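You operate a simulated robot arm through the tools that you are given. There is no shell and no other tool.

You run a simulated robot arm. Do the job below in one go: nothing can be reset, and whatever is moved stays where it is left.

Task
Put the grey battery on charge at 12 V.
Fine: red charger terminal on plus, then the black one on minus, before the socket and the dial go on; leave it charging.

Only the result counts: the job must be done as asked and must still hold three seconds after the hand-in. Knocking over, shifting, dropping, spilling or breaking anything else fails it.

Robot
A 7-joint arm with a fingered hand, fixed in place. Base frame: the origin is on the floor under the middle of its stand, x ahead of it, y to its left, z up; the work surface is at about z = 0.88. Units: m, rad, N and s.
It reaches about 1.085 m from its shoulder. Its first joint turns from -2.897 to 2.897 rad. Payload 3.7 kg.
Tool frame: the origin (TCP) lies between the finger pads and is the grasp point; the fingertips stand 0.025 m ahead of it; z points along the fingers, y is the line along which they close. The gripper opens to 0.088 m; its body begins 0.029 m behind the TCP. The gripper is a hand of 5 fingers: y runs from the thumb to the fingers, the wrist lies at [-0.013, -0.106, -0.174] in the tool frame, and closing takes about 1.5 s.
Orientation is that of the tool frame in the base frame, as a unit quaternion [x, y, z, w]. With the fingers straight down and the wrist toward the robot, the tool's x, y and z point along [0, 1, 0], [1, 0, 0] and [0, 0, -1] of the base frame.

Tools
- The arm moves only by the tool move_arm. Its argument "targets" is a list of rows, each a list of 7 numbers: the gripper command, from -1 (shut) to 1 (fully open), values between in proportion, then the shift along the tool's x, y, z in units of 200 mm (1.0 is 200 mm), then the turn, a rotation vector about the tool's x, y, z in units of 60 degrees (1.0 is 60 degrees). In form: [[jaw, tx, ty, tz, rx, ry, rz], ...]. A call has 1 to 20 rows; each row is the pose to reach, as a shift and turn from the pose commanded when the call began, along the tool's axes at that moment. A call with a number of a shift or a turn outside -1 to 1 is refused whole. Each row takes 0.2 s and may step no farther than 0.05 m and 0.15 rad from the row before; otherwise, or with a gripper value out of range, the whole call is refused. A pose out of reach is approached as far as the arm can. The call stops where the force on the tool passes 40 N (or 10 N more than at its start, if that is more) or the arm is blocked; 0.2 s more then pass. Each finger travels about 0.108 m/s and halts on what it meets, pressing with about 29 N; the grip force reading is that of the motor and also rises with nothing between the fingers. The clock runs only during rows and for 0.2 s after the last one: add rows that repeat a pose to give the fingers time. The reply holds the time, the measured pose of the TCP, the force on the tool along the base axes, the opening and the grip force, in the units named above and with some noise, with the torque about the TCP (base axes, N m) and any sound that the robot's microphone picked up, and new pictures: "views" is both (left out), scene, wrist or none.
- Cameras (640 x 400 px; columns grow to the right, rows downward): "scene" is fixed at [0.2228, -0.5002, 1.7213]; the picture's right is [0.75, -0.66, 0.00], its down [-0.43, -0.48, -0.76] and it looks along [0.51, 0.57, -0.65] (base axes); focal length 372 px, centre (320, 200). "wrist" rides on the gripper at [0.059, -0.079, -0.105] in the tool frame; the picture's right is [-0.73, 0.32, -0.61], its down [-0.62, -0.68, 0.38] and it looks along [-0.29, 0.66, 0.70] (tool axes); focal length 234 px, centre (320, 200). There is no depth. A picture from a camera that has moved, and an enlarged one, comes with that camera's place and axes in the base frame and with its lens.
- preshape(shape): the hand has 5 fingers and takes this shape, open, in about a second: jaw (thumb against the fingers, like two jaws); tri (thumb and two fingers); tip (a fingertip pinch); poke (one finger out to press); point (the index stretched); flat (the hand flat); cup (the hand cupped); fist (a fist). The gripper value then closes the fingers along that shape, each until it touches; the sizes above hold for jaw. It gives what a move gives, with no picture.
- enlarge(camera, box): a new picture of the part [left, top, right, bottom] of that camera's present view, enlarged. The clock stands still meanwhile.
- finish_job(): hands the job in; it is judged then, once.

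Nothing tells you positions but the pictures and the camera data. Unless the task says otherwise, let go and move clear before handing in.

The tools are called after ">>>" as name(argument=value, ...) on one line, values as JSON. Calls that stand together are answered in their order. move_arm: Moves the arm, as the interface text tells. Its arguments: {"type":"object","properties":{"targets":{"type":"array","items":{"type":"array","items":{"type":"number"}}},"views":{"type":"string","enum":["both","scene","wrist","none"]}},"required":["targets"]} The other tools are called the same way: preshape (shape) gives the hand a shape; enlarge (camera, box) takes an enlarged picture of a part of a camera's view; finish_job () hands the job in.

At the start:

```text
time_s: 0.0
ee_pos: [0.6246, 0.0983, 1.2956]
ee_rot: [0.707, 0.707, 0.0, -0.001]
force: [-1.1, 0.5, 0.7]
moment: [-0.02, 0.02, -0.01]
gripper_width: 0.0876
gripper_force: 0.0
shape: jaw
```

scene: 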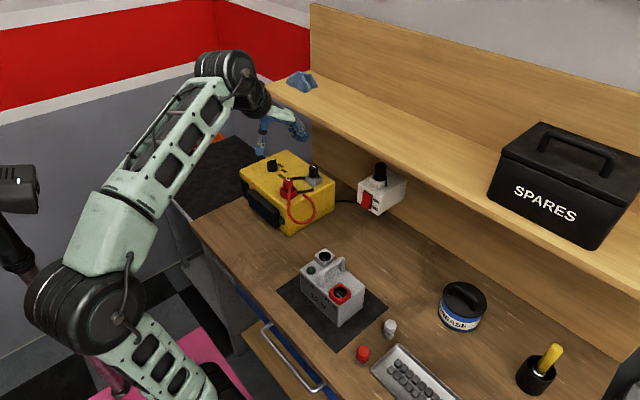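
wrist: 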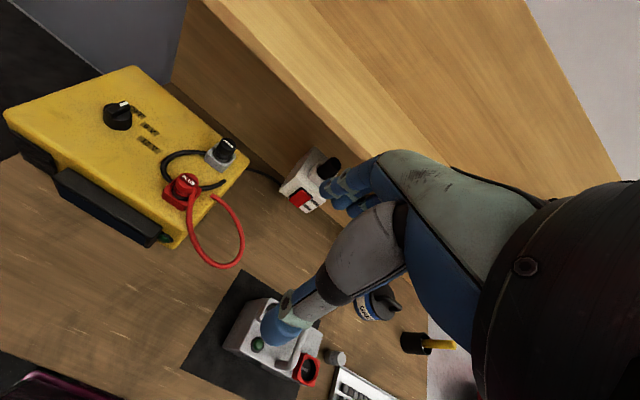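

I see a yellow charger with red and black clamps parked on top, a grey battery on a black mat, and a socket with a red switch near the wall. I'll look closer before moving.

>>> enlarge(camera="scene", box=[220, 130, 420, 255])

>>> enlarge(camera="scene", box=[260, 230, 420, 370])

>>> enlarge(camera="wrist", box=[0, 50, 260, 280])

>>> enlarge(camera="wrist", box=[160, 240, 420, 400])

```text
3.20 times, centred on (320, 192) of scene
camera zoom: at [0.2228, -0.5002, 1.7213], right [0.75, -0.66, 0.0], down [-0.43, -0.48, -0.76], along [0.51, 0.57, -0.65], focal length 1192 px, centre (320, 224)
```

zoom: 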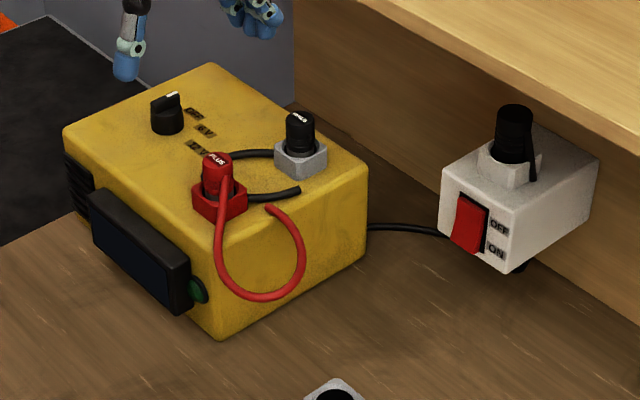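

```text
2.86 times, centred on (340, 300) of scene
camera zoom: at [0.2228, -0.5002, 1.7213], right [0.75, -0.66, 0.0], down [-0.43, -0.48, -0.76], along [0.51, 0.57, -0.65], focal length 1064 px, centre (263, -86)
```

zoom: 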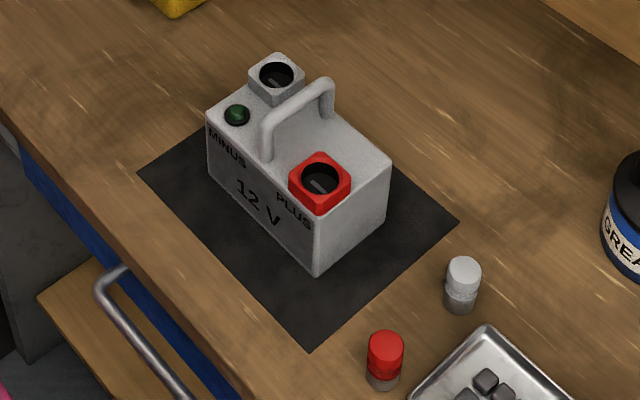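

```text
1.74 times, centred on (130, 165) of wrist
camera zoom: at [0.5437, 0.1576, 1.4005], right [0.32, -0.73, 0.61], down [-0.68, -0.62, -0.38], along [0.66, -0.29, -0.7], focal length 407 px, centre (650, 261)
```

zoom: 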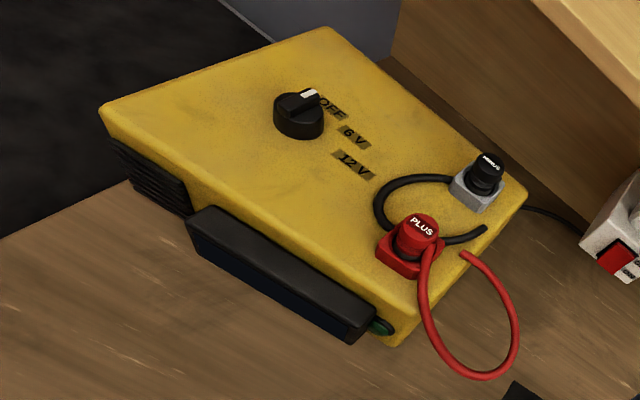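

```text
2.46 times, centred on (290, 320) of wrist
camera zoom: at [0.5437, 0.1576, 1.4005], right [0.32, -0.73, 0.61], down [-0.68, -0.62, -0.38], along [0.66, -0.29, -0.7], focal length 576 px, centre (394, -95)
```

zoom: 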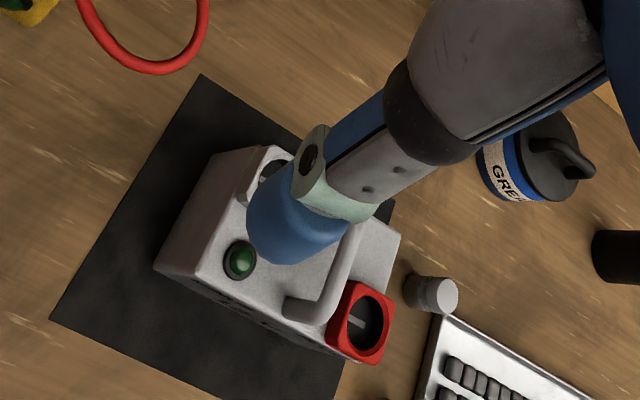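

Rough fixes: the red plug is near (0.73, 0.215, 1.06), the black plug near (0.83, 0.216), and the dial near (0.76, 0.35). The switch is near (0.885, 0.04, 1.0), battery PLUS near (0.607, -0.135) and MINUS near (0.657, -0.027). Next I'll check the shelf edge, the hand and the socket more closely.

>>> enlarge(camera="scene", box=[230, 60, 450, 200])

>>> enlarge(camera="wrist", box=[170, 0, 420, 220])

>>> enlarge(camera="scene", box=[340, 150, 430, 220])

>>> enlarge(camera="wrist", box=[150, 120, 260, 200])

```text
2.86 times, centred on (340, 130) of scene
camera zoom: at [0.2228, -0.5002, 1.7213], right [0.75, -0.66, 0.0], down [-0.43, -0.48, -0.76], along [0.51, 0.57, -0.65], focal length 1064 px, centre (263, 400)
```

zoom: 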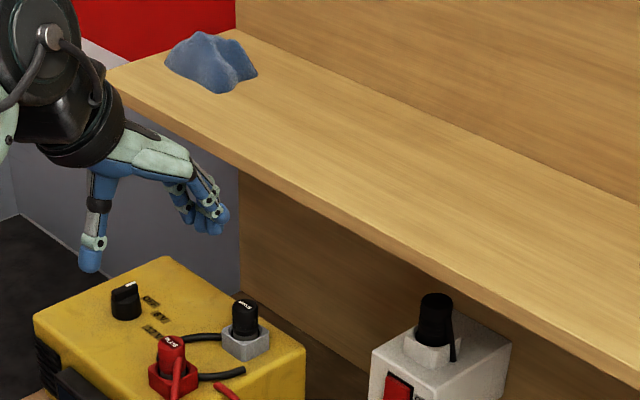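

```text
1.82 times, centred on (295, 110) of wrist
camera zoom: at [0.5437, 0.1576, 1.4005], right [0.32, -0.73, 0.61], down [-0.68, -0.62, -0.38], along [0.66, -0.29, -0.7], focal length 426 px, centre (366, 364)
```

zoom: 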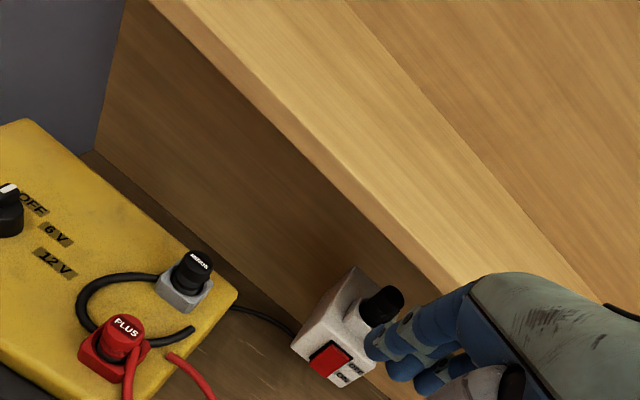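

```text
5.71 times, centred on (385, 185) of scene
camera zoom: at [0.2228, -0.5002, 1.7213], right [0.75, -0.66, 0.0], down [-0.43, -0.48, -0.76], along [0.51, 0.57, -0.65], focal length 2128 px, centre (-51, 286)
```

zoom: 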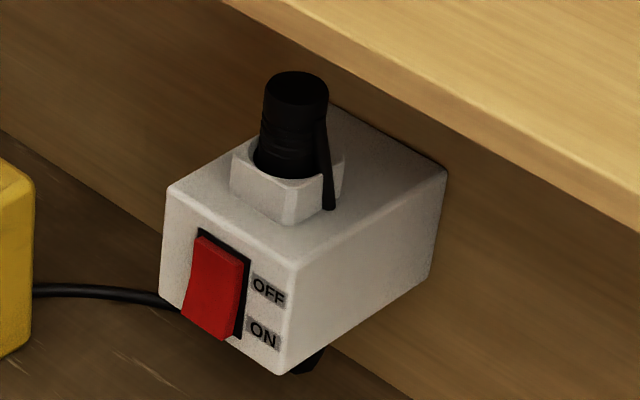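

```text
5.00 times, centred on (205, 160) of wrist
camera zoom: at [0.5437, 0.1576, 1.4005], right [0.32, -0.73, 0.61], down [-0.68, -0.62, -0.38], along [0.66, -0.29, -0.7], focal length 1171 px, centre (895, 400)
```

zoom: 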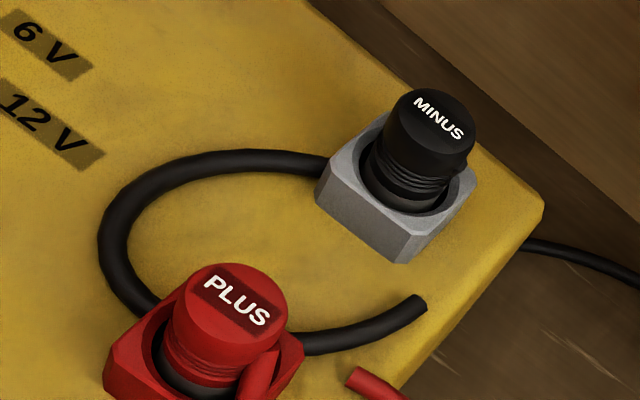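

The shelf's lower front edge comes out near x = 0.86, z = 1.20, and the rocker's lower half sticks out, so it is off. I'll move the hand so the wrist camera gets a close view of the charger top.

>>> move_arm(targets=[[1, 0.15, -0.02, 0.1, 0, 0, 0], [1, 0.3, -0.04, 0.2, 0, 0, 0], [1, 0.45, -0.06, 0.3, 0, 0, 0], [1, 0.6, -0.08, 0.4, 0, 0, 0], [1, 0.75, -0.1, 0.5, 0, 0, 0], [1, 0.75, -0.1, 0.5, 0, 0, 0]])

```text
time_s: 1.4
ee_pos: [0.6028, 0.2509, 1.1944]
ee_rot: [0.707, 0.707, -0.001, 0.0]
force: [-0.2, 0.4, 0.2]
moment: [-0.01, 0.02, 0.0]
gripper_width: 0.0875
gripper_force: 0.0
shape: jaw
camera wrist: at [0.5217, 0.3095, 1.2994], right [0.32, -0.73, 0.61], down [-0.68, -0.62, -0.38], along [0.66, -0.29, -0.7], focal length 234 px, centre (320, 200)
```

scene: 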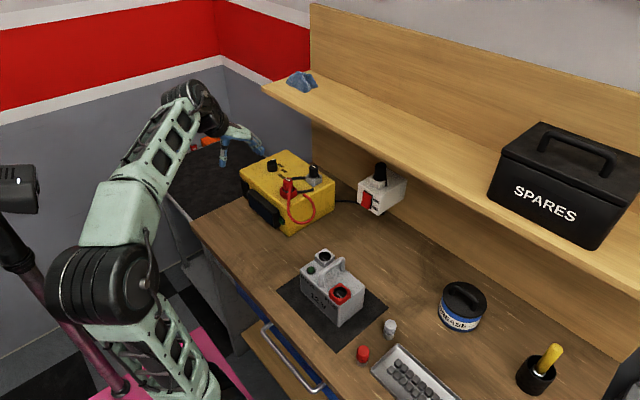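
wrist: 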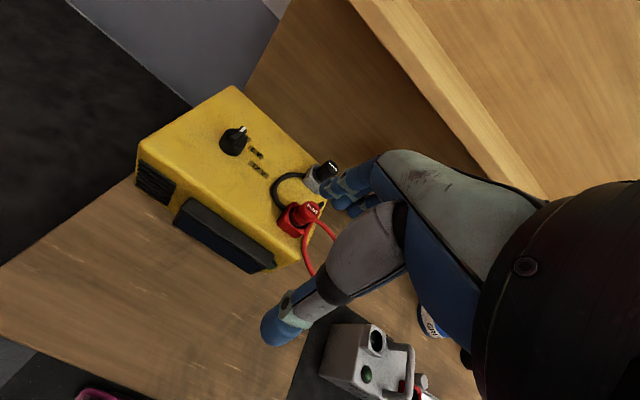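

The wrist camera now sees the charger top clearly. I'll enlarge it to work out the plug, holder and dial geometry.

>>> enlarge(camera="wrist", box=[250, 150, 360, 240])

>>> enlarge(camera="wrist", box=[200, 100, 290, 190])

>>> enlarge(camera="scene", box=[255, 145, 345, 215])

>>> enlarge(camera="scene", box=[200, 110, 345, 240])

```text
4.44 times, centred on (305, 195) of wrist
camera zoom: at [0.5217, 0.3095, 1.2994], right [0.32, -0.73, 0.61], down [-0.68, -0.62, -0.38], along [0.66, -0.29, -0.7], focal length 1041 px, centre (387, 222)
```

zoom: 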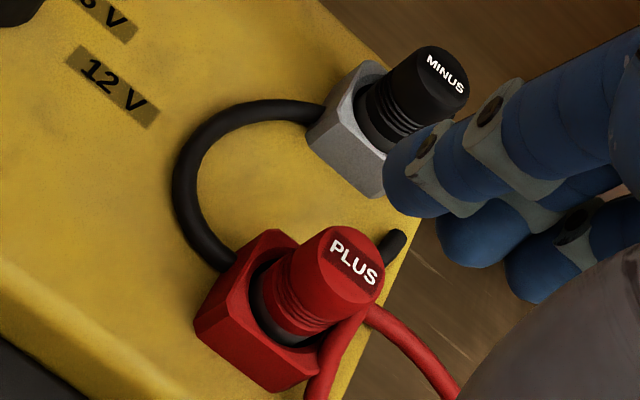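

```text
4.44 times, centred on (245, 145) of wrist
camera zoom: at [0.5217, 0.3095, 1.2994], right [0.32, -0.73, 0.61], down [-0.68, -0.62, -0.38], along [0.66, -0.29, -0.7], focal length 1041 px, centre (653, 444)
```

zoom: 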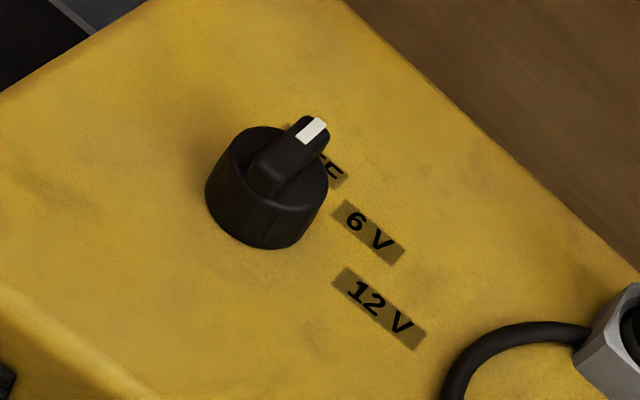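

```text
5.71 times, centred on (300, 180) of scene
camera zoom: at [0.2228, -0.5002, 1.7213], right [0.75, -0.66, 0.0], down [-0.43, -0.48, -0.76], along [0.51, 0.57, -0.65], focal length 2128 px, centre (434, 314)
```

zoom: 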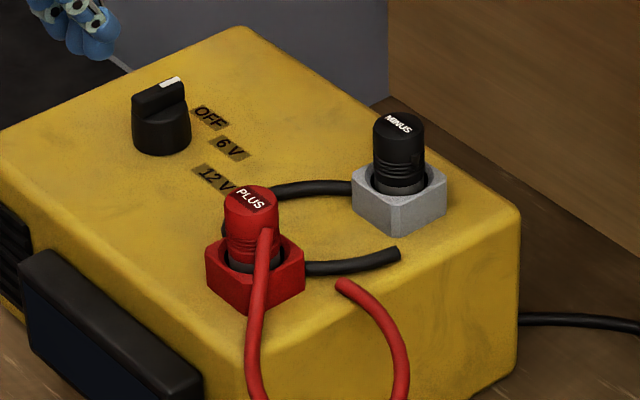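

```text
3.08 times, centred on (272, 175) of scene
camera zoom: at [0.2228, -0.5002, 1.7213], right [0.75, -0.66, 0.0], down [-0.43, -0.48, -0.76], along [0.51, 0.57, -0.65], focal length 1146 px, centre (466, 277)
```

zoom: 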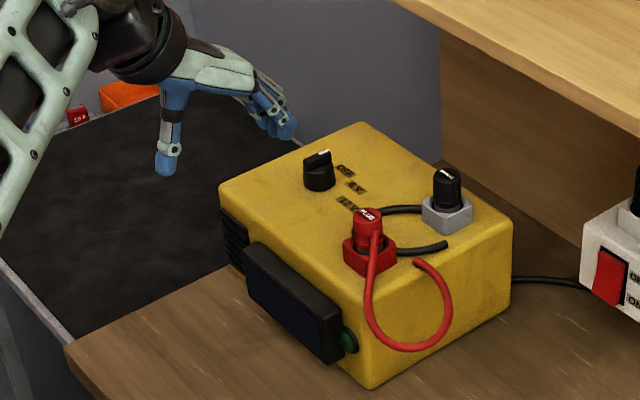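

Triangulating again, the plug tops sit at z ≈ 1.062, red near (0.724, 0.215) and black near (0.825, 0.215), and the holder rims are near z = 1.02. I'll check how the fingers are laid out before going in.

>>> enlarge(camera="wrist", box=[240, 130, 480, 370])

>>> enlarge(camera="scene", box=[170, 80, 290, 180])

```text
1.67 times, centred on (360, 250) of wrist
camera zoom: at [0.5217, 0.3095, 1.2994], right [0.32, -0.73, 0.61], down [-0.68, -0.62, -0.38], along [0.66, -0.29, -0.7], focal length 390 px, centre (253, 117)
```

zoom: 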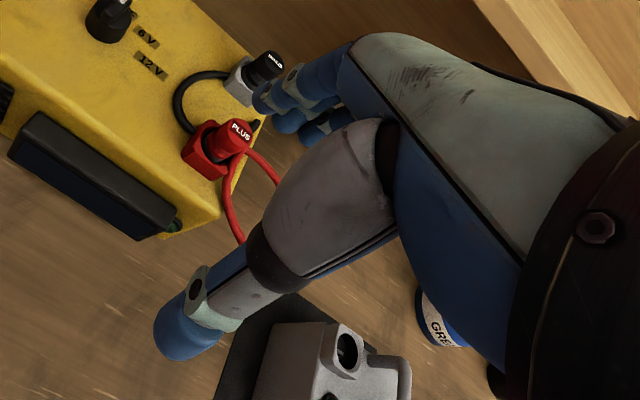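

```text
4.00 times, centred on (230, 130) of scene
camera zoom: at [0.2228, -0.5002, 1.7213], right [0.75, -0.66, 0.0], down [-0.43, -0.48, -0.76], along [0.51, 0.57, -0.65], focal length 1490 px, centre (680, 480)
```

zoom: 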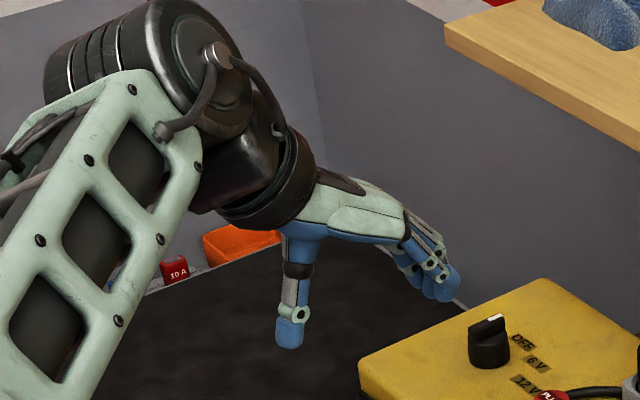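

Index and middle straddle the TCP plane, and ring and pinky reach toward base -y. Because the battery handle is close, "tri" may suit better, so I'll try that shape here in free air and look.

>>> preshape(shape="tri")

>>> enlarge(camera="wrist", box=[240, 130, 480, 370])

>>> enlarge(camera="scene", box=[170, 80, 290, 180])

```text
time_s: 2.3
ee_pos: [0.6027, 0.2504, 1.1943]
ee_rot: [0.707, 0.707, 0.0, 0.0]
force: [0.1, 0.6, -0.2]
moment: [0.0, 0.0, -0.01]
gripper_width: 0.0877
gripper_force: 0.1
shape: tri
```

```text
1.67 times, centred on (360, 250) of wrist
camera zoom: at [0.5219, 0.3092, 1.2996], right [0.32, -0.73, 0.61], down [-0.68, -0.62, -0.38], along [0.66, -0.29, -0.7], focal length 390 px, centre (253, 117)
```

zoom: 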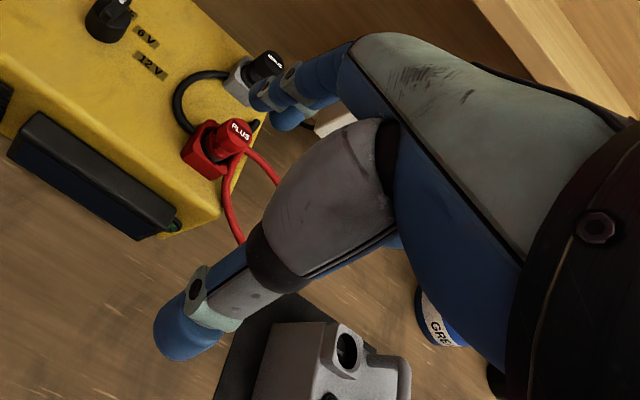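

```text
4.00 times, centred on (230, 130) of scene
camera zoom: at [0.2228, -0.5002, 1.7213], right [0.75, -0.66, 0.0], down [-0.43, -0.48, -0.76], along [0.51, 0.57, -0.65], focal length 1490 px, centre (680, 480)
```

zoom: 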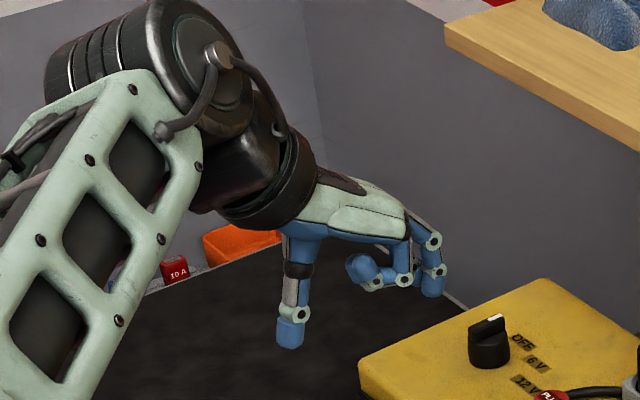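

Tri curls the ring and pinky up out of the way, which suits both battery terminals. Next I'll hover about 7 cm above the red plug and check alignment.

>>> move_arm(targets=[[1, -0.044, 0.15, 0.08, 0, 0, 0], [1, -0.088, 0.3, 0.16, 0, 0, 0], [1, -0.132, 0.455, 0.24, 0, 0, 0], [1, -0.176, 0.6065, 0.32, 0, 0, 0], [1, -0.176, 0.6065, 0.32, 0, 0, 0], [1, -0.176, 0.6065, 0.32, 0, 0, 0]])

>>> enlarge(camera="wrist", box=[240, 160, 400, 340])

>>> enlarge(camera="scene", box=[230, 90, 350, 200])

```text
time_s: 3.7
ee_pos: [0.7251, 0.2143, 1.1295]
ee_rot: [0.707, 0.707, 0.0, -0.001]
force: [-0.3, 0.3, 0.0]
moment: [-0.01, 0.01, -0.02]
gripper_width: 0.088
gripper_force: 0.1
shape: tri
camera wrist: at [0.6438, 0.2722, 1.2343], right [0.32, -0.73, 0.61], down [-0.68, -0.62, -0.38], along [0.66, -0.29, -0.7], focal length 234 px, centre (320, 200)
```

scene: 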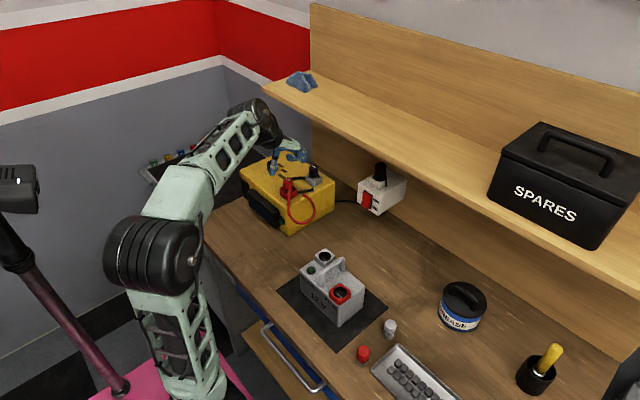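
wrist: 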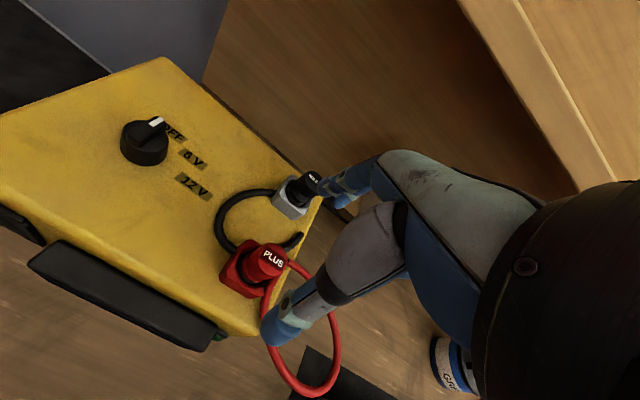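

```text
2.22 times, centred on (320, 250) of wrist
camera zoom: at [0.6438, 0.2722, 1.2343], right [0.32, -0.73, 0.61], down [-0.68, -0.62, -0.38], along [0.66, -0.29, -0.7], focal length 520 px, centre (320, 89)
```

zoom: 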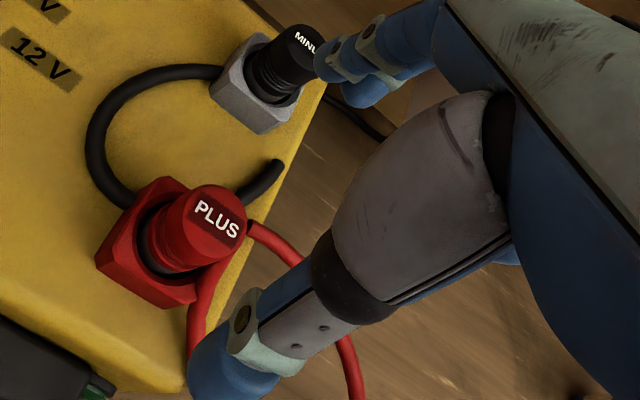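

```text
3.64 times, centred on (290, 145) of scene
camera zoom: at [0.2228, -0.5002, 1.7213], right [0.75, -0.66, 0.0], down [-0.43, -0.48, -0.76], along [0.51, 0.57, -0.65], focal length 1354 px, centre (429, 400)
```

zoom: 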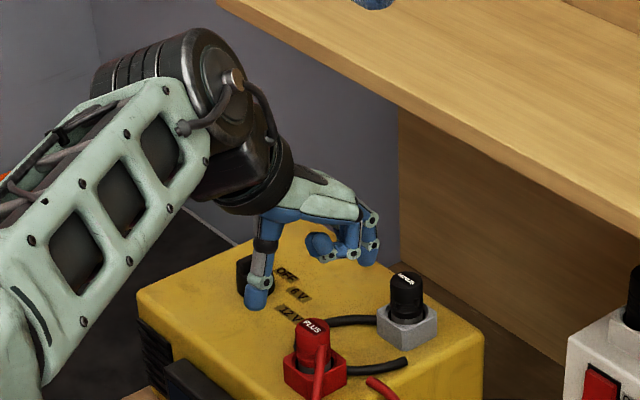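

The red plug's top comes out at about (0.722, 0.216, 1.062) and the hand is almost over it. I'll go down with the fingers open, then check before closing.

>>> move_arm(targets=[[1, 0.0085, -0.013, 0.12, 0, 0, 0], [1, 0.0085, -0.013, 0.24, 0, 0, 0], [1, 0.0085, -0.013, 0.32, 0, 0, 0], [1, 0.0085, -0.013, 0.3725, 0, 0, 0], [1, 0.0085, -0.013, 0.3725, 0, 0, 0]])

>>> enlarge(camera="wrist", box=[240, 160, 400, 340])

>>> enlarge(camera="scene", box=[240, 110, 340, 210])

```text
time_s: 4.9
ee_pos: [0.7235, 0.2153, 1.0575]
ee_rot: [0.707, 0.707, 0.0, 0.0]
force: [0.0, -0.5, 0.1]
moment: [-0.03, -0.03, -0.01]
gripper_width: 0.0876
gripper_force: 0.1
shape: tri
camera wrist: at [0.6426, 0.2734, 1.1626], right [0.32, -0.73, 0.61], down [-0.68, -0.62, -0.38], along [0.66, -0.29, -0.7], focal length 234 px, centre (320, 200)
```

scene: 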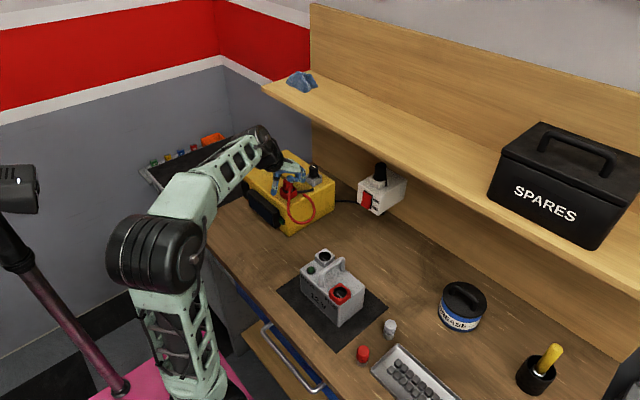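
wrist: 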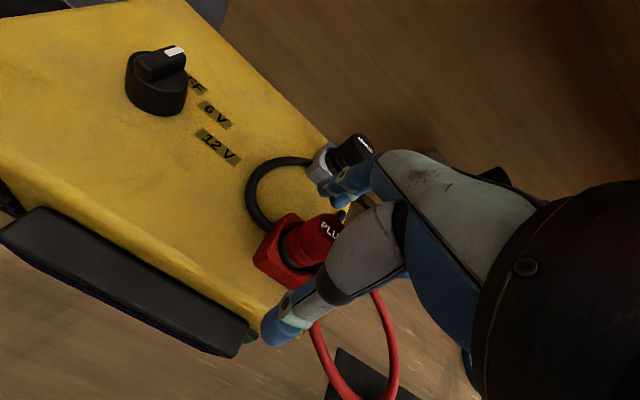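

```text
2.22 times, centred on (320, 250) of wrist
camera zoom: at [0.6426, 0.2734, 1.1626], right [0.32, -0.73, 0.61], down [-0.68, -0.62, -0.38], along [0.66, -0.29, -0.7], focal length 520 px, centre (320, 89)
```

zoom: 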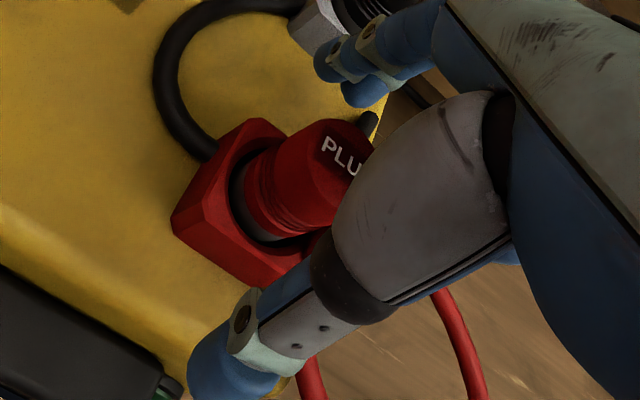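

```text
4.00 times, centred on (290, 160) of scene
camera zoom: at [0.2228, -0.5002, 1.7213], right [0.75, -0.66, 0.0], down [-0.43, -0.48, -0.76], along [0.51, 0.57, -0.65], focal length 1490 px, centre (440, 360)
```

zoom: 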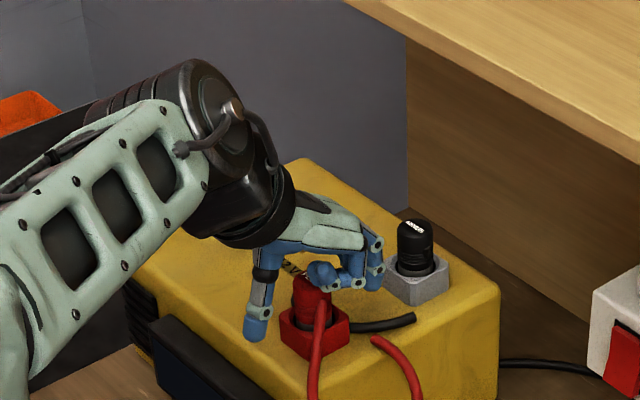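

The plug top sits right in the grasp point, with the fingertips just above the holder. Now I'll close on it.

>>> move_arm(targets=[[0.5, 0, 0, 0, 0, 0, 0], [0, 0, 0, 0, 0, 0, 0], [-0.3, 0, 0, 0, 0, 0, 0], [-0.6, 0, 0, 0, 0, 0, 0], [-1, 0, 0, 0, 0, 0, 0], [-1, 0, 0, 0, 0, 0, 0], [-1, 0, 0, 0, 0, 0, 0], [-1, 0, 0, 0, 0, 0, 0], [-1, 0, 0, 0, 0, 0, 0]])

>>> enlarge(camera="wrist", box=[240, 160, 400, 340])

>>> enlarge(camera="scene", box=[240, 110, 340, 210])

```text
time_s: 6.9
ee_pos: [0.7233, 0.2147, 1.0588]
ee_rot: [0.707, 0.707, -0.001, 0.0]
force: [-0.1, 0.3, -0.1]
moment: [0.0, -0.02, 0.0]
gripper_width: 0.0207
gripper_force: 29.1
shape: tri
camera wrist: at [0.6425, 0.2735, 1.1629], right [0.32, -0.73, 0.61], down [-0.68, -0.62, -0.38], along [0.66, -0.29, -0.7], focal length 234 px, centre (320, 200)
```

scene: 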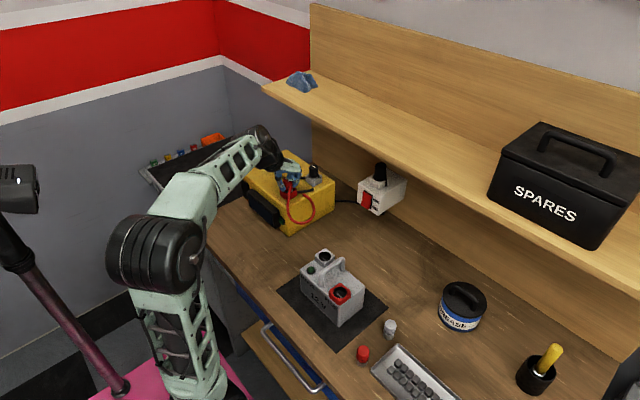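
wrist: 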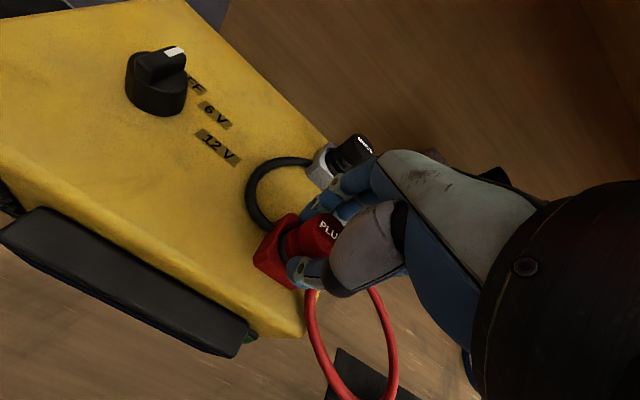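

```text
2.22 times, centred on (320, 250) of wrist
camera zoom: at [0.6425, 0.2735, 1.1629], right [0.32, -0.73, 0.61], down [-0.68, -0.62, -0.38], along [0.66, -0.29, -0.7], focal length 520 px, centre (320, 89)
```

zoom: 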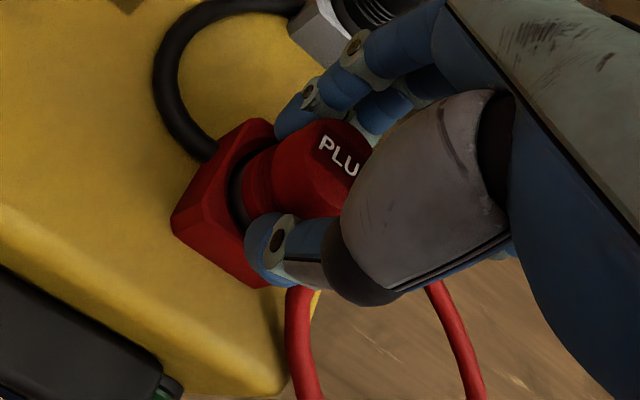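

```text
4.00 times, centred on (290, 160) of scene
camera zoom: at [0.2228, -0.5002, 1.7213], right [0.75, -0.66, 0.0], down [-0.43, -0.48, -0.76], along [0.51, 0.57, -0.65], focal length 1490 px, centre (440, 360)
```

zoom: 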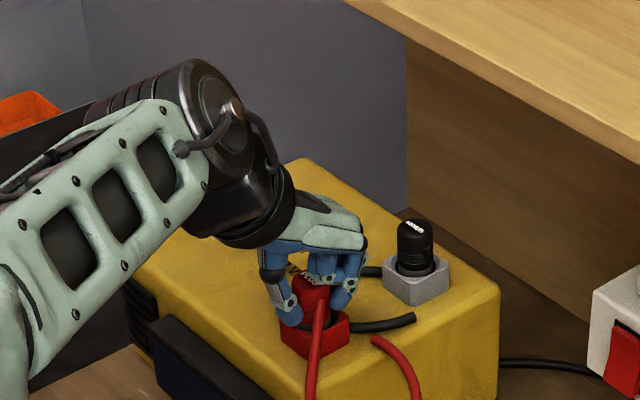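

The fingers are on the plug (width about 21 mm, 29 N). I'll lift straight up slowly and watch the force and whether the plug comes along.

>>> move_arm(targets=[[-1, 0, 0, -0.03, 0, 0, 0], [-1, 0, 0, -0.06, 0, 0, 0], [-1, 0, 0, -0.1, 0, 0, 0], [-1, 0, 0, -0.15, 0, 0, 0], [-1, 0, 0, -0.15, 0, 0, 0]])

>>> enlarge(camera="wrist", box=[240, 160, 400, 340])

>>> enlarge(camera="scene", box=[240, 110, 340, 210])

```text
time_s: 8.1
ee_pos: [0.7214, 0.2139, 1.088]
ee_rot: [0.707, 0.707, 0.0, 0.0]
force: [0.0, 0.4, -1.1]
moment: [0.03, 0.01, 0.03]
gripper_width: 0.0205
gripper_force: 29.0
shape: tri
camera wrist: at [0.6413, 0.2734, 1.193], right [0.32, -0.73, 0.61], down [-0.68, -0.62, -0.38], along [0.66, -0.29, -0.7], focal length 234 px, centre (320, 200)
```

scene: 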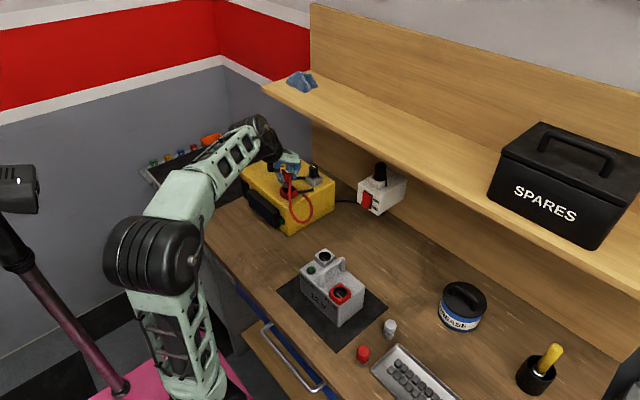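
wrist: 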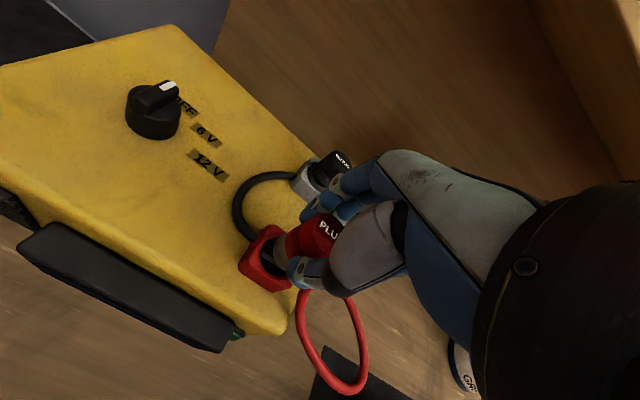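

```text
2.22 times, centred on (320, 250) of wrist
camera zoom: at [0.6413, 0.2734, 1.193], right [0.32, -0.73, 0.61], down [-0.68, -0.62, -0.38], along [0.66, -0.29, -0.7], focal length 520 px, centre (320, 89)
```

zoom: 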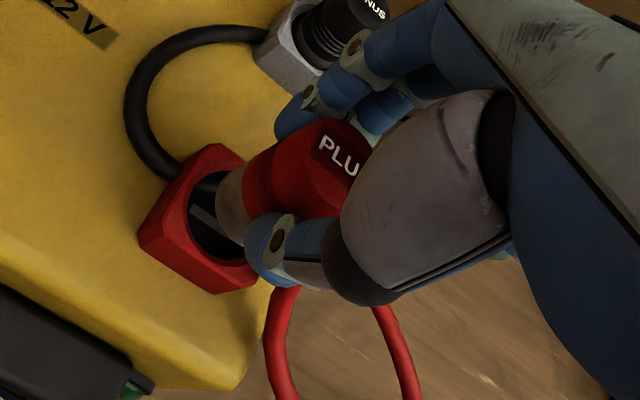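

```text
4.00 times, centred on (290, 160) of scene
camera zoom: at [0.2228, -0.5002, 1.7213], right [0.75, -0.66, 0.0], down [-0.43, -0.48, -0.76], along [0.51, 0.57, -0.65], focal length 1490 px, centre (440, 360)
```

zoom: 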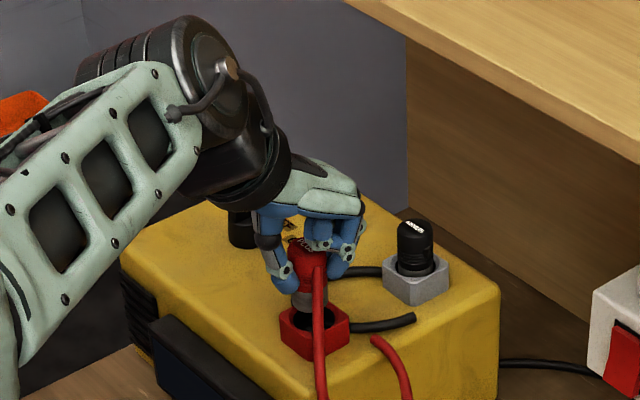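

The plug slides out cleanly with its metal end showing. I'll record reference views of the plug over its own holder at this height and a bit higher, so I can match the same picture over the battery.

>>> enlarge(camera="wrist", box=[240, 210, 340, 300])

>>> move_arm(targets=[[-1, 0, 0, -0.08, 0, 0, 0], [-1, 0, 0, -0.15, 0, 0, 0], [-1, 0, 0, -0.15, 0, 0, 0], [-1, 0, 0, -0.15, 0, 0, 0]])

>>> enlarge(camera="wrist", box=[220, 190, 340, 300])

>>> enlarge(camera="scene", box=[240, 110, 340, 210])

```text
4.44 times, centred on (290, 255) of wrist
camera zoom: at [0.6413, 0.2734, 1.193], right [0.32, -0.73, 0.61], down [-0.68, -0.62, -0.38], along [0.66, -0.29, -0.7], focal length 1041 px, centre (453, -44)
```

zoom: 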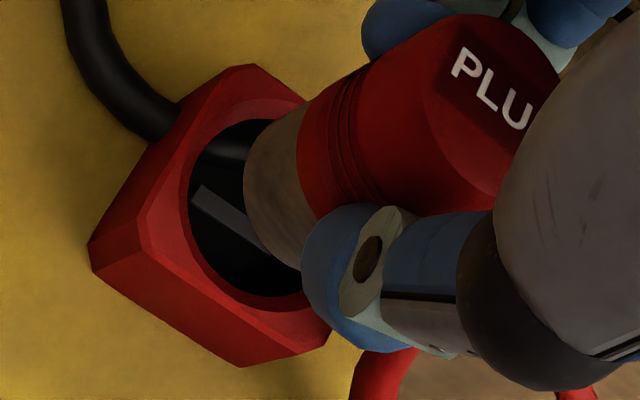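

```text
time_s: 9.1
ee_pos: [0.7208, 0.2154, 1.116]
ee_rot: [0.707, 0.707, 0.0, 0.0]
force: [0.6, -0.5, -1.0]
moment: [-0.01, -0.01, 0.04]
gripper_width: 0.0208
gripper_force: 29.1
shape: tri
camera wrist: at [0.6407, 0.274, 1.221], right [0.32, -0.73, 0.61], down [-0.68, -0.62, -0.38], along [0.66, -0.29, -0.7], focal length 234 px, centre (320, 200)
```

scene: 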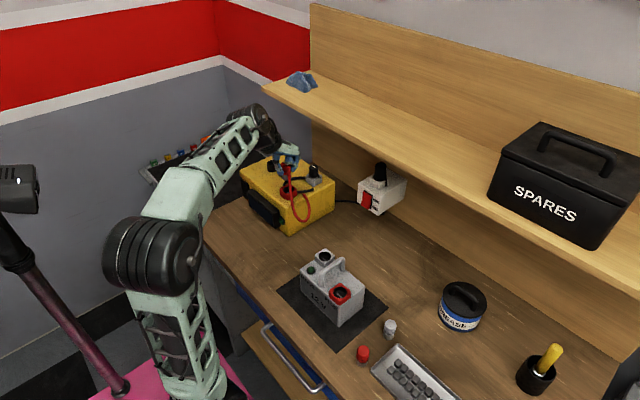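
wrist: 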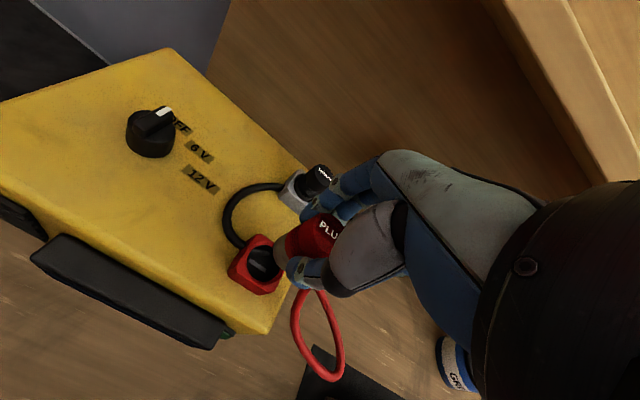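

```text
3.64 times, centred on (280, 245) of wrist
camera zoom: at [0.6407, 0.274, 1.221], right [0.32, -0.73, 0.61], down [-0.68, -0.62, -0.38], along [0.66, -0.29, -0.7], focal length 852 px, centre (466, 36)
```

zoom: 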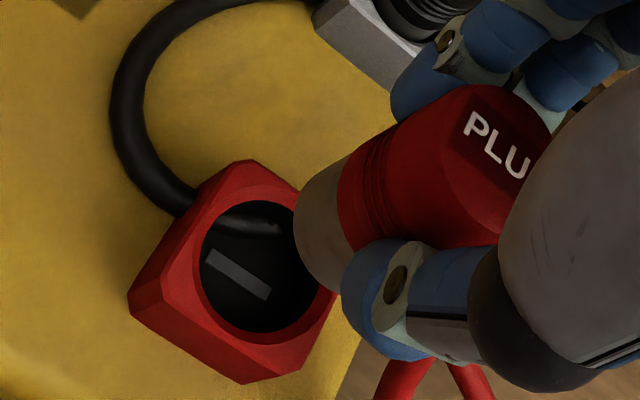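

```text
4.00 times, centred on (290, 160) of scene
camera zoom: at [0.2228, -0.5002, 1.7213], right [0.75, -0.66, 0.0], down [-0.43, -0.48, -0.76], along [0.51, 0.57, -0.65], focal length 1490 px, centre (440, 360)
```

zoom: 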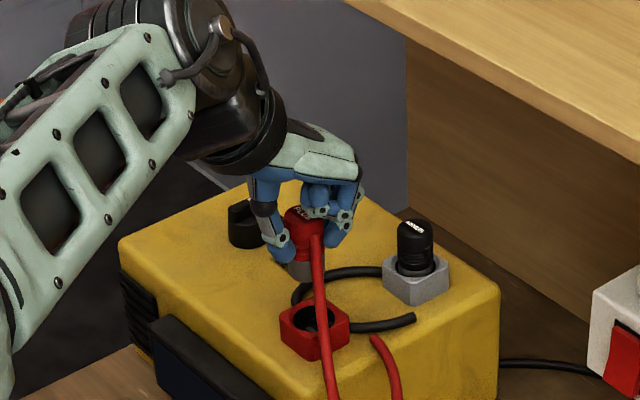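

The plug is free of its holder, and I have reference pictures of the socket under it. Now I'll carry it toward the battery in two legs, staying high.

>>> move_arm(targets=[[-1, -0.15, -0.05, -0.05, 0, 0, 0], [-1, -0.3, -0.1, -0.1, 0, 0, 0], [-1, -0.45, -0.15, -0.1, 0, 0, 0], [-1, -0.6, -0.2, -0.1, 0, 0, 0], [-1, -0.75, -0.25, -0.1, 0, 0, 0], [-1, -0.9, -0.3, -0.1, 0, 0, 0], [-1, -0.9, -0.3, -0.1, 0, 0, 0]])

```text
time_s: 10.7
ee_pos: [0.6623, 0.0353, 1.1397]
ee_rot: [0.707, 0.707, 0.0, -0.001]
force: [-0.3, -0.4, -1.4]
moment: [-0.02, 0.06, 0.0]
gripper_width: 0.0207
gripper_force: 29.0
shape: tri
camera wrist: at [0.5818, 0.0946, 1.2453], right [0.32, -0.73, 0.61], down [-0.68, -0.62, -0.38], along [0.66, -0.29, -0.7], focal length 234 px, centre (320, 200)
```

scene: 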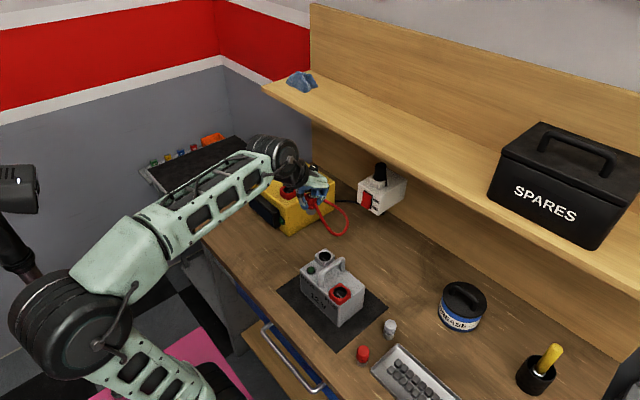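
wrist: 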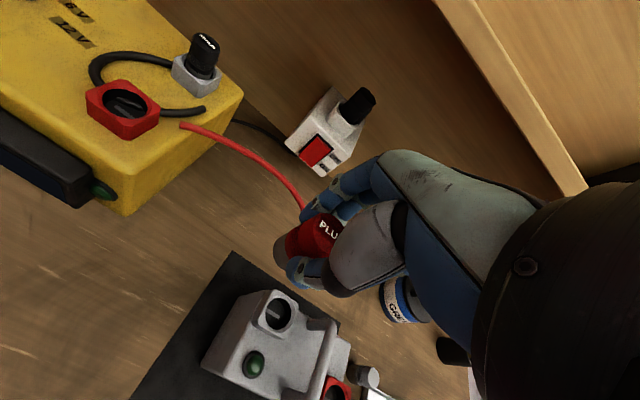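

The plug is carried securely and the battery is in view. I'll zoom in on the battery from here.

>>> enlarge(camera="wrist", box=[190, 270, 400, 400])

>>> enlarge(camera="wrist", box=[270, 80, 390, 190])

>>> enlarge(camera="scene", box=[290, 230, 390, 340])

```text
3.05 times, centred on (295, 335) of wrist
camera zoom: at [0.5818, 0.0946, 1.2453], right [0.32, -0.73, 0.61], down [-0.68, -0.62, -0.38], along [0.66, -0.29, -0.7], focal length 714 px, centre (396, -211)
```

zoom: 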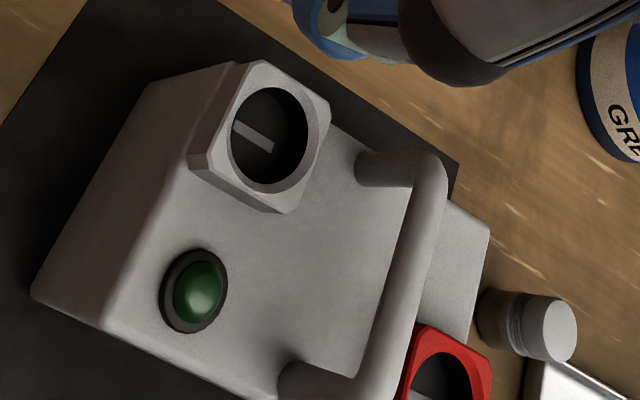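

```text
3.64 times, centred on (330, 135) of wrist
camera zoom: at [0.5818, 0.0946, 1.2453], right [0.32, -0.73, 0.61], down [-0.68, -0.62, -0.38], along [0.66, -0.29, -0.7], focal length 852 px, centre (284, 436)
```

zoom: 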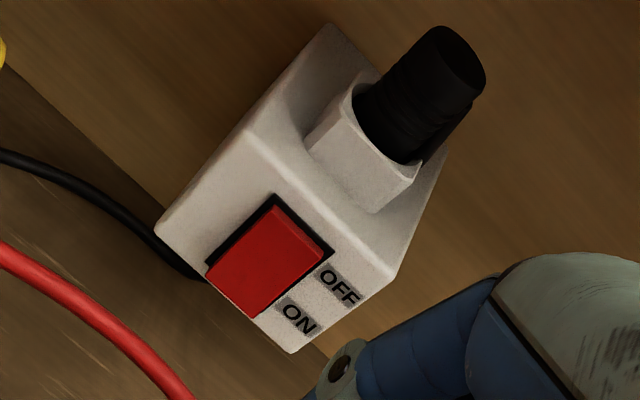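

```text
3.64 times, centred on (340, 285) of scene
camera zoom: at [0.2228, -0.5002, 1.7213], right [0.75, -0.66, 0.0], down [-0.43, -0.48, -0.76], along [0.51, 0.57, -0.65], focal length 1354 px, centre (247, -109)
```

zoom: 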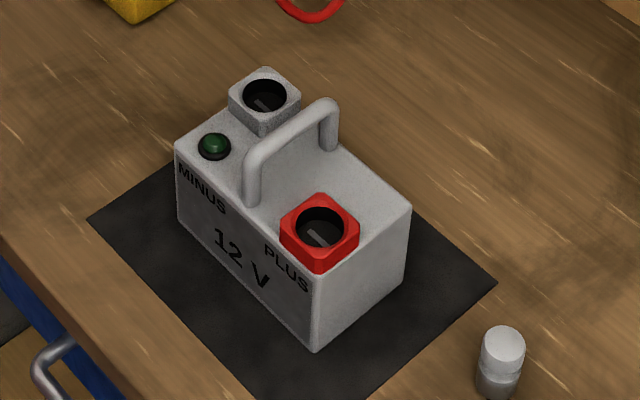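

Battery MINUS comes out near (0.653, -0.027, 0.986) and PLUS near (0.607, -0.135, 0.986). Next I'll hover with the plug above PLUS.

>>> move_arm(targets=[[-1, -0.15, -0.05, 0, 0, 0, 0], [-1, -0.3, -0.1, 0, 0, 0, 0], [-1, -0.45, -0.15, 0, 0, 0, 0], [-1, -0.6, -0.2, 0, 0, 0, 0], [-1, -0.75, -0.245, 0.03, 0, 0, 0], [-1, -0.8565, -0.2765, 0.1, 0, 0, 0], [-1, -0.8565, -0.2765, 0.1, 0, 0, 0], [-1, -0.8565, -0.2765, 0.1, 0, 0, 0]])

>>> enlarge(camera="wrist", box=[220, 190, 340, 300])

>>> enlarge(camera="scene", box=[290, 220, 390, 330])

```text
time_s: 12.5
ee_pos: [0.6079, -0.1391, 1.1184]
ee_rot: [0.707, 0.708, 0.0, 0.0]
force: [-0.9, -0.7, -0.3]
moment: [0.02, -0.02, 0.03]
gripper_width: 0.0205
gripper_force: 29.0
shape: tri
camera wrist: at [0.5277, -0.0802, 1.2238], right [0.32, -0.73, 0.61], down [-0.68, -0.62, -0.38], along [0.66, -0.29, -0.7], focal length 234 px, centre (320, 200)
```

scene: 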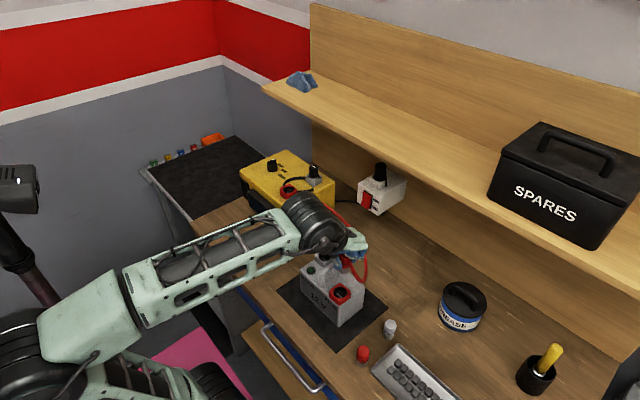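
wrist: 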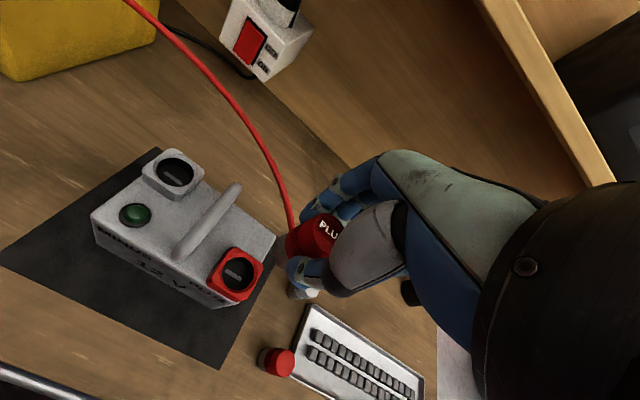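

```text
3.64 times, centred on (280, 245) of wrist
camera zoom: at [0.5277, -0.0802, 1.2238], right [0.32, -0.73, 0.61], down [-0.68, -0.62, -0.38], along [0.66, -0.29, -0.7], focal length 852 px, centre (466, 36)
```

zoom: 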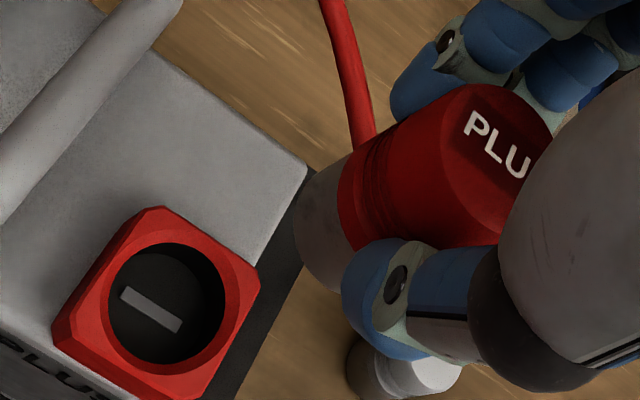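

```text
3.64 times, centred on (340, 275) of scene
camera zoom: at [0.2228, -0.5002, 1.7213], right [0.75, -0.66, 0.0], down [-0.43, -0.48, -0.76], along [0.51, 0.57, -0.65], focal length 1354 px, centre (247, -73)
```

zoom: 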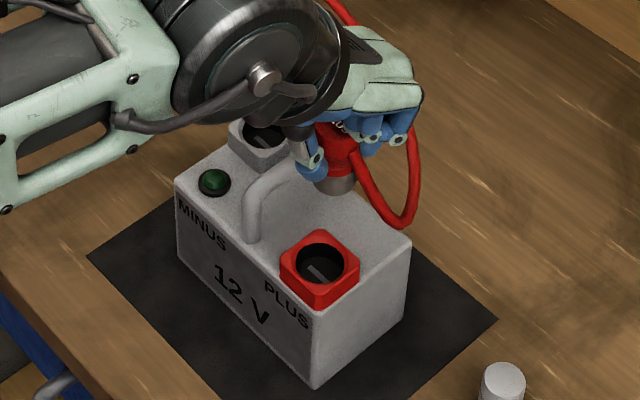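

PLUS is down-left of the plug in the wrist view, and the hand needs to shift about (-4, +5) mm. I'll correct that and come down to about 2.5 cm above the socket.

>>> move_arm(targets=[[-1, 0.014, -0.01, 0.08, 0, 0, 0], [-1, 0.027, -0.0195, 0.16, 0, 0, 0], [-1, 0.027, -0.0195, 0.242, 0, 0, 0], [-1, 0.027, -0.0195, 0.242, 0, 0, 0], [-1, 0.027, -0.0195, 0.242, 0, 0, 0]])

>>> enlarge(camera="wrist", box=[220, 190, 340, 300])

>>> enlarge(camera="scene", box=[290, 220, 390, 330])

```text
time_s: 13.7
ee_pos: [0.605, -0.1315, 1.068]
ee_rot: [0.707, 0.707, 0.0, 0.0]
force: [0.4, 0.8, -1.7]
moment: [-0.01, 0.0, 0.05]
gripper_width: 0.0206
gripper_force: 29.2
shape: tri
camera wrist: at [0.5243, -0.0738, 1.174], right [0.32, -0.73, 0.61], down [-0.68, -0.62, -0.38], along [0.66, -0.29, -0.7], focal length 234 px, centre (320, 200)
```

scene: 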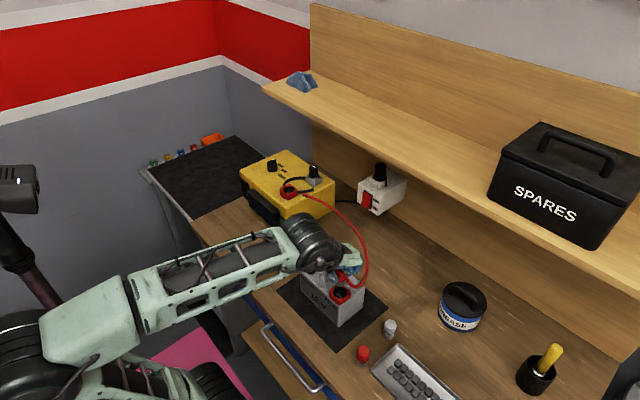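
wrist: 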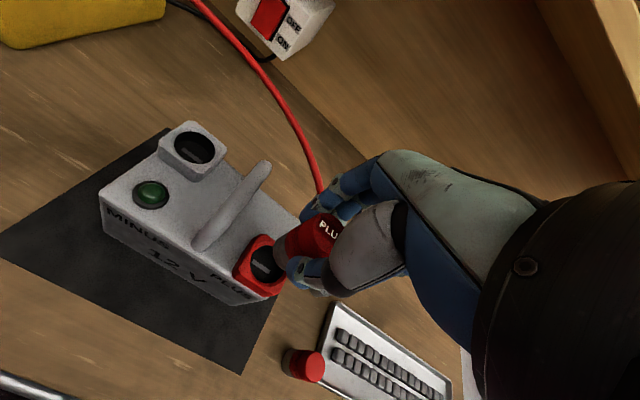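

```text
3.64 times, centred on (280, 245) of wrist
camera zoom: at [0.5243, -0.0738, 1.174], right [0.32, -0.73, 0.61], down [-0.68, -0.62, -0.38], along [0.66, -0.29, -0.7], focal length 852 px, centre (466, 36)
```

zoom: 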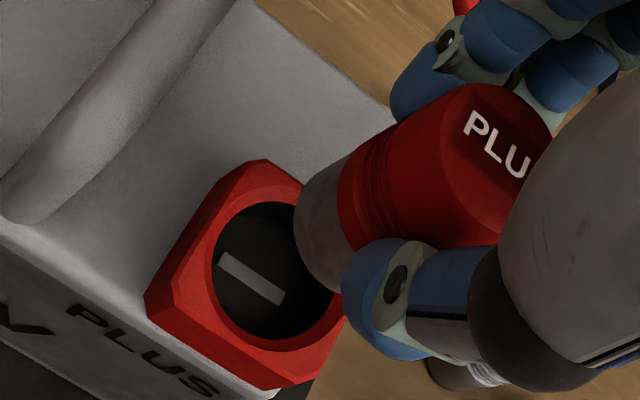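

```text
3.64 times, centred on (340, 275) of scene
camera zoom: at [0.2228, -0.5002, 1.7213], right [0.75, -0.66, 0.0], down [-0.43, -0.48, -0.76], along [0.51, 0.57, -0.65], focal length 1354 px, centre (247, -73)
```

zoom: 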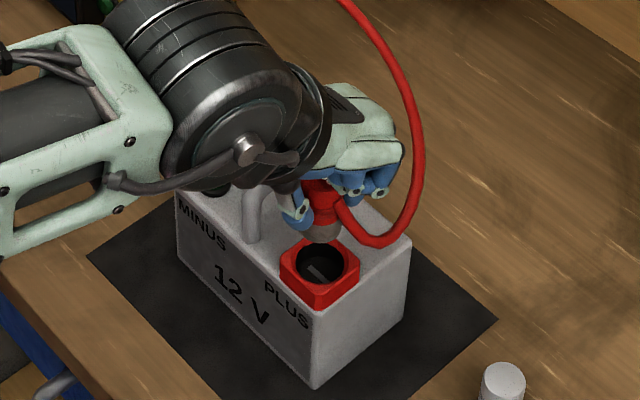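

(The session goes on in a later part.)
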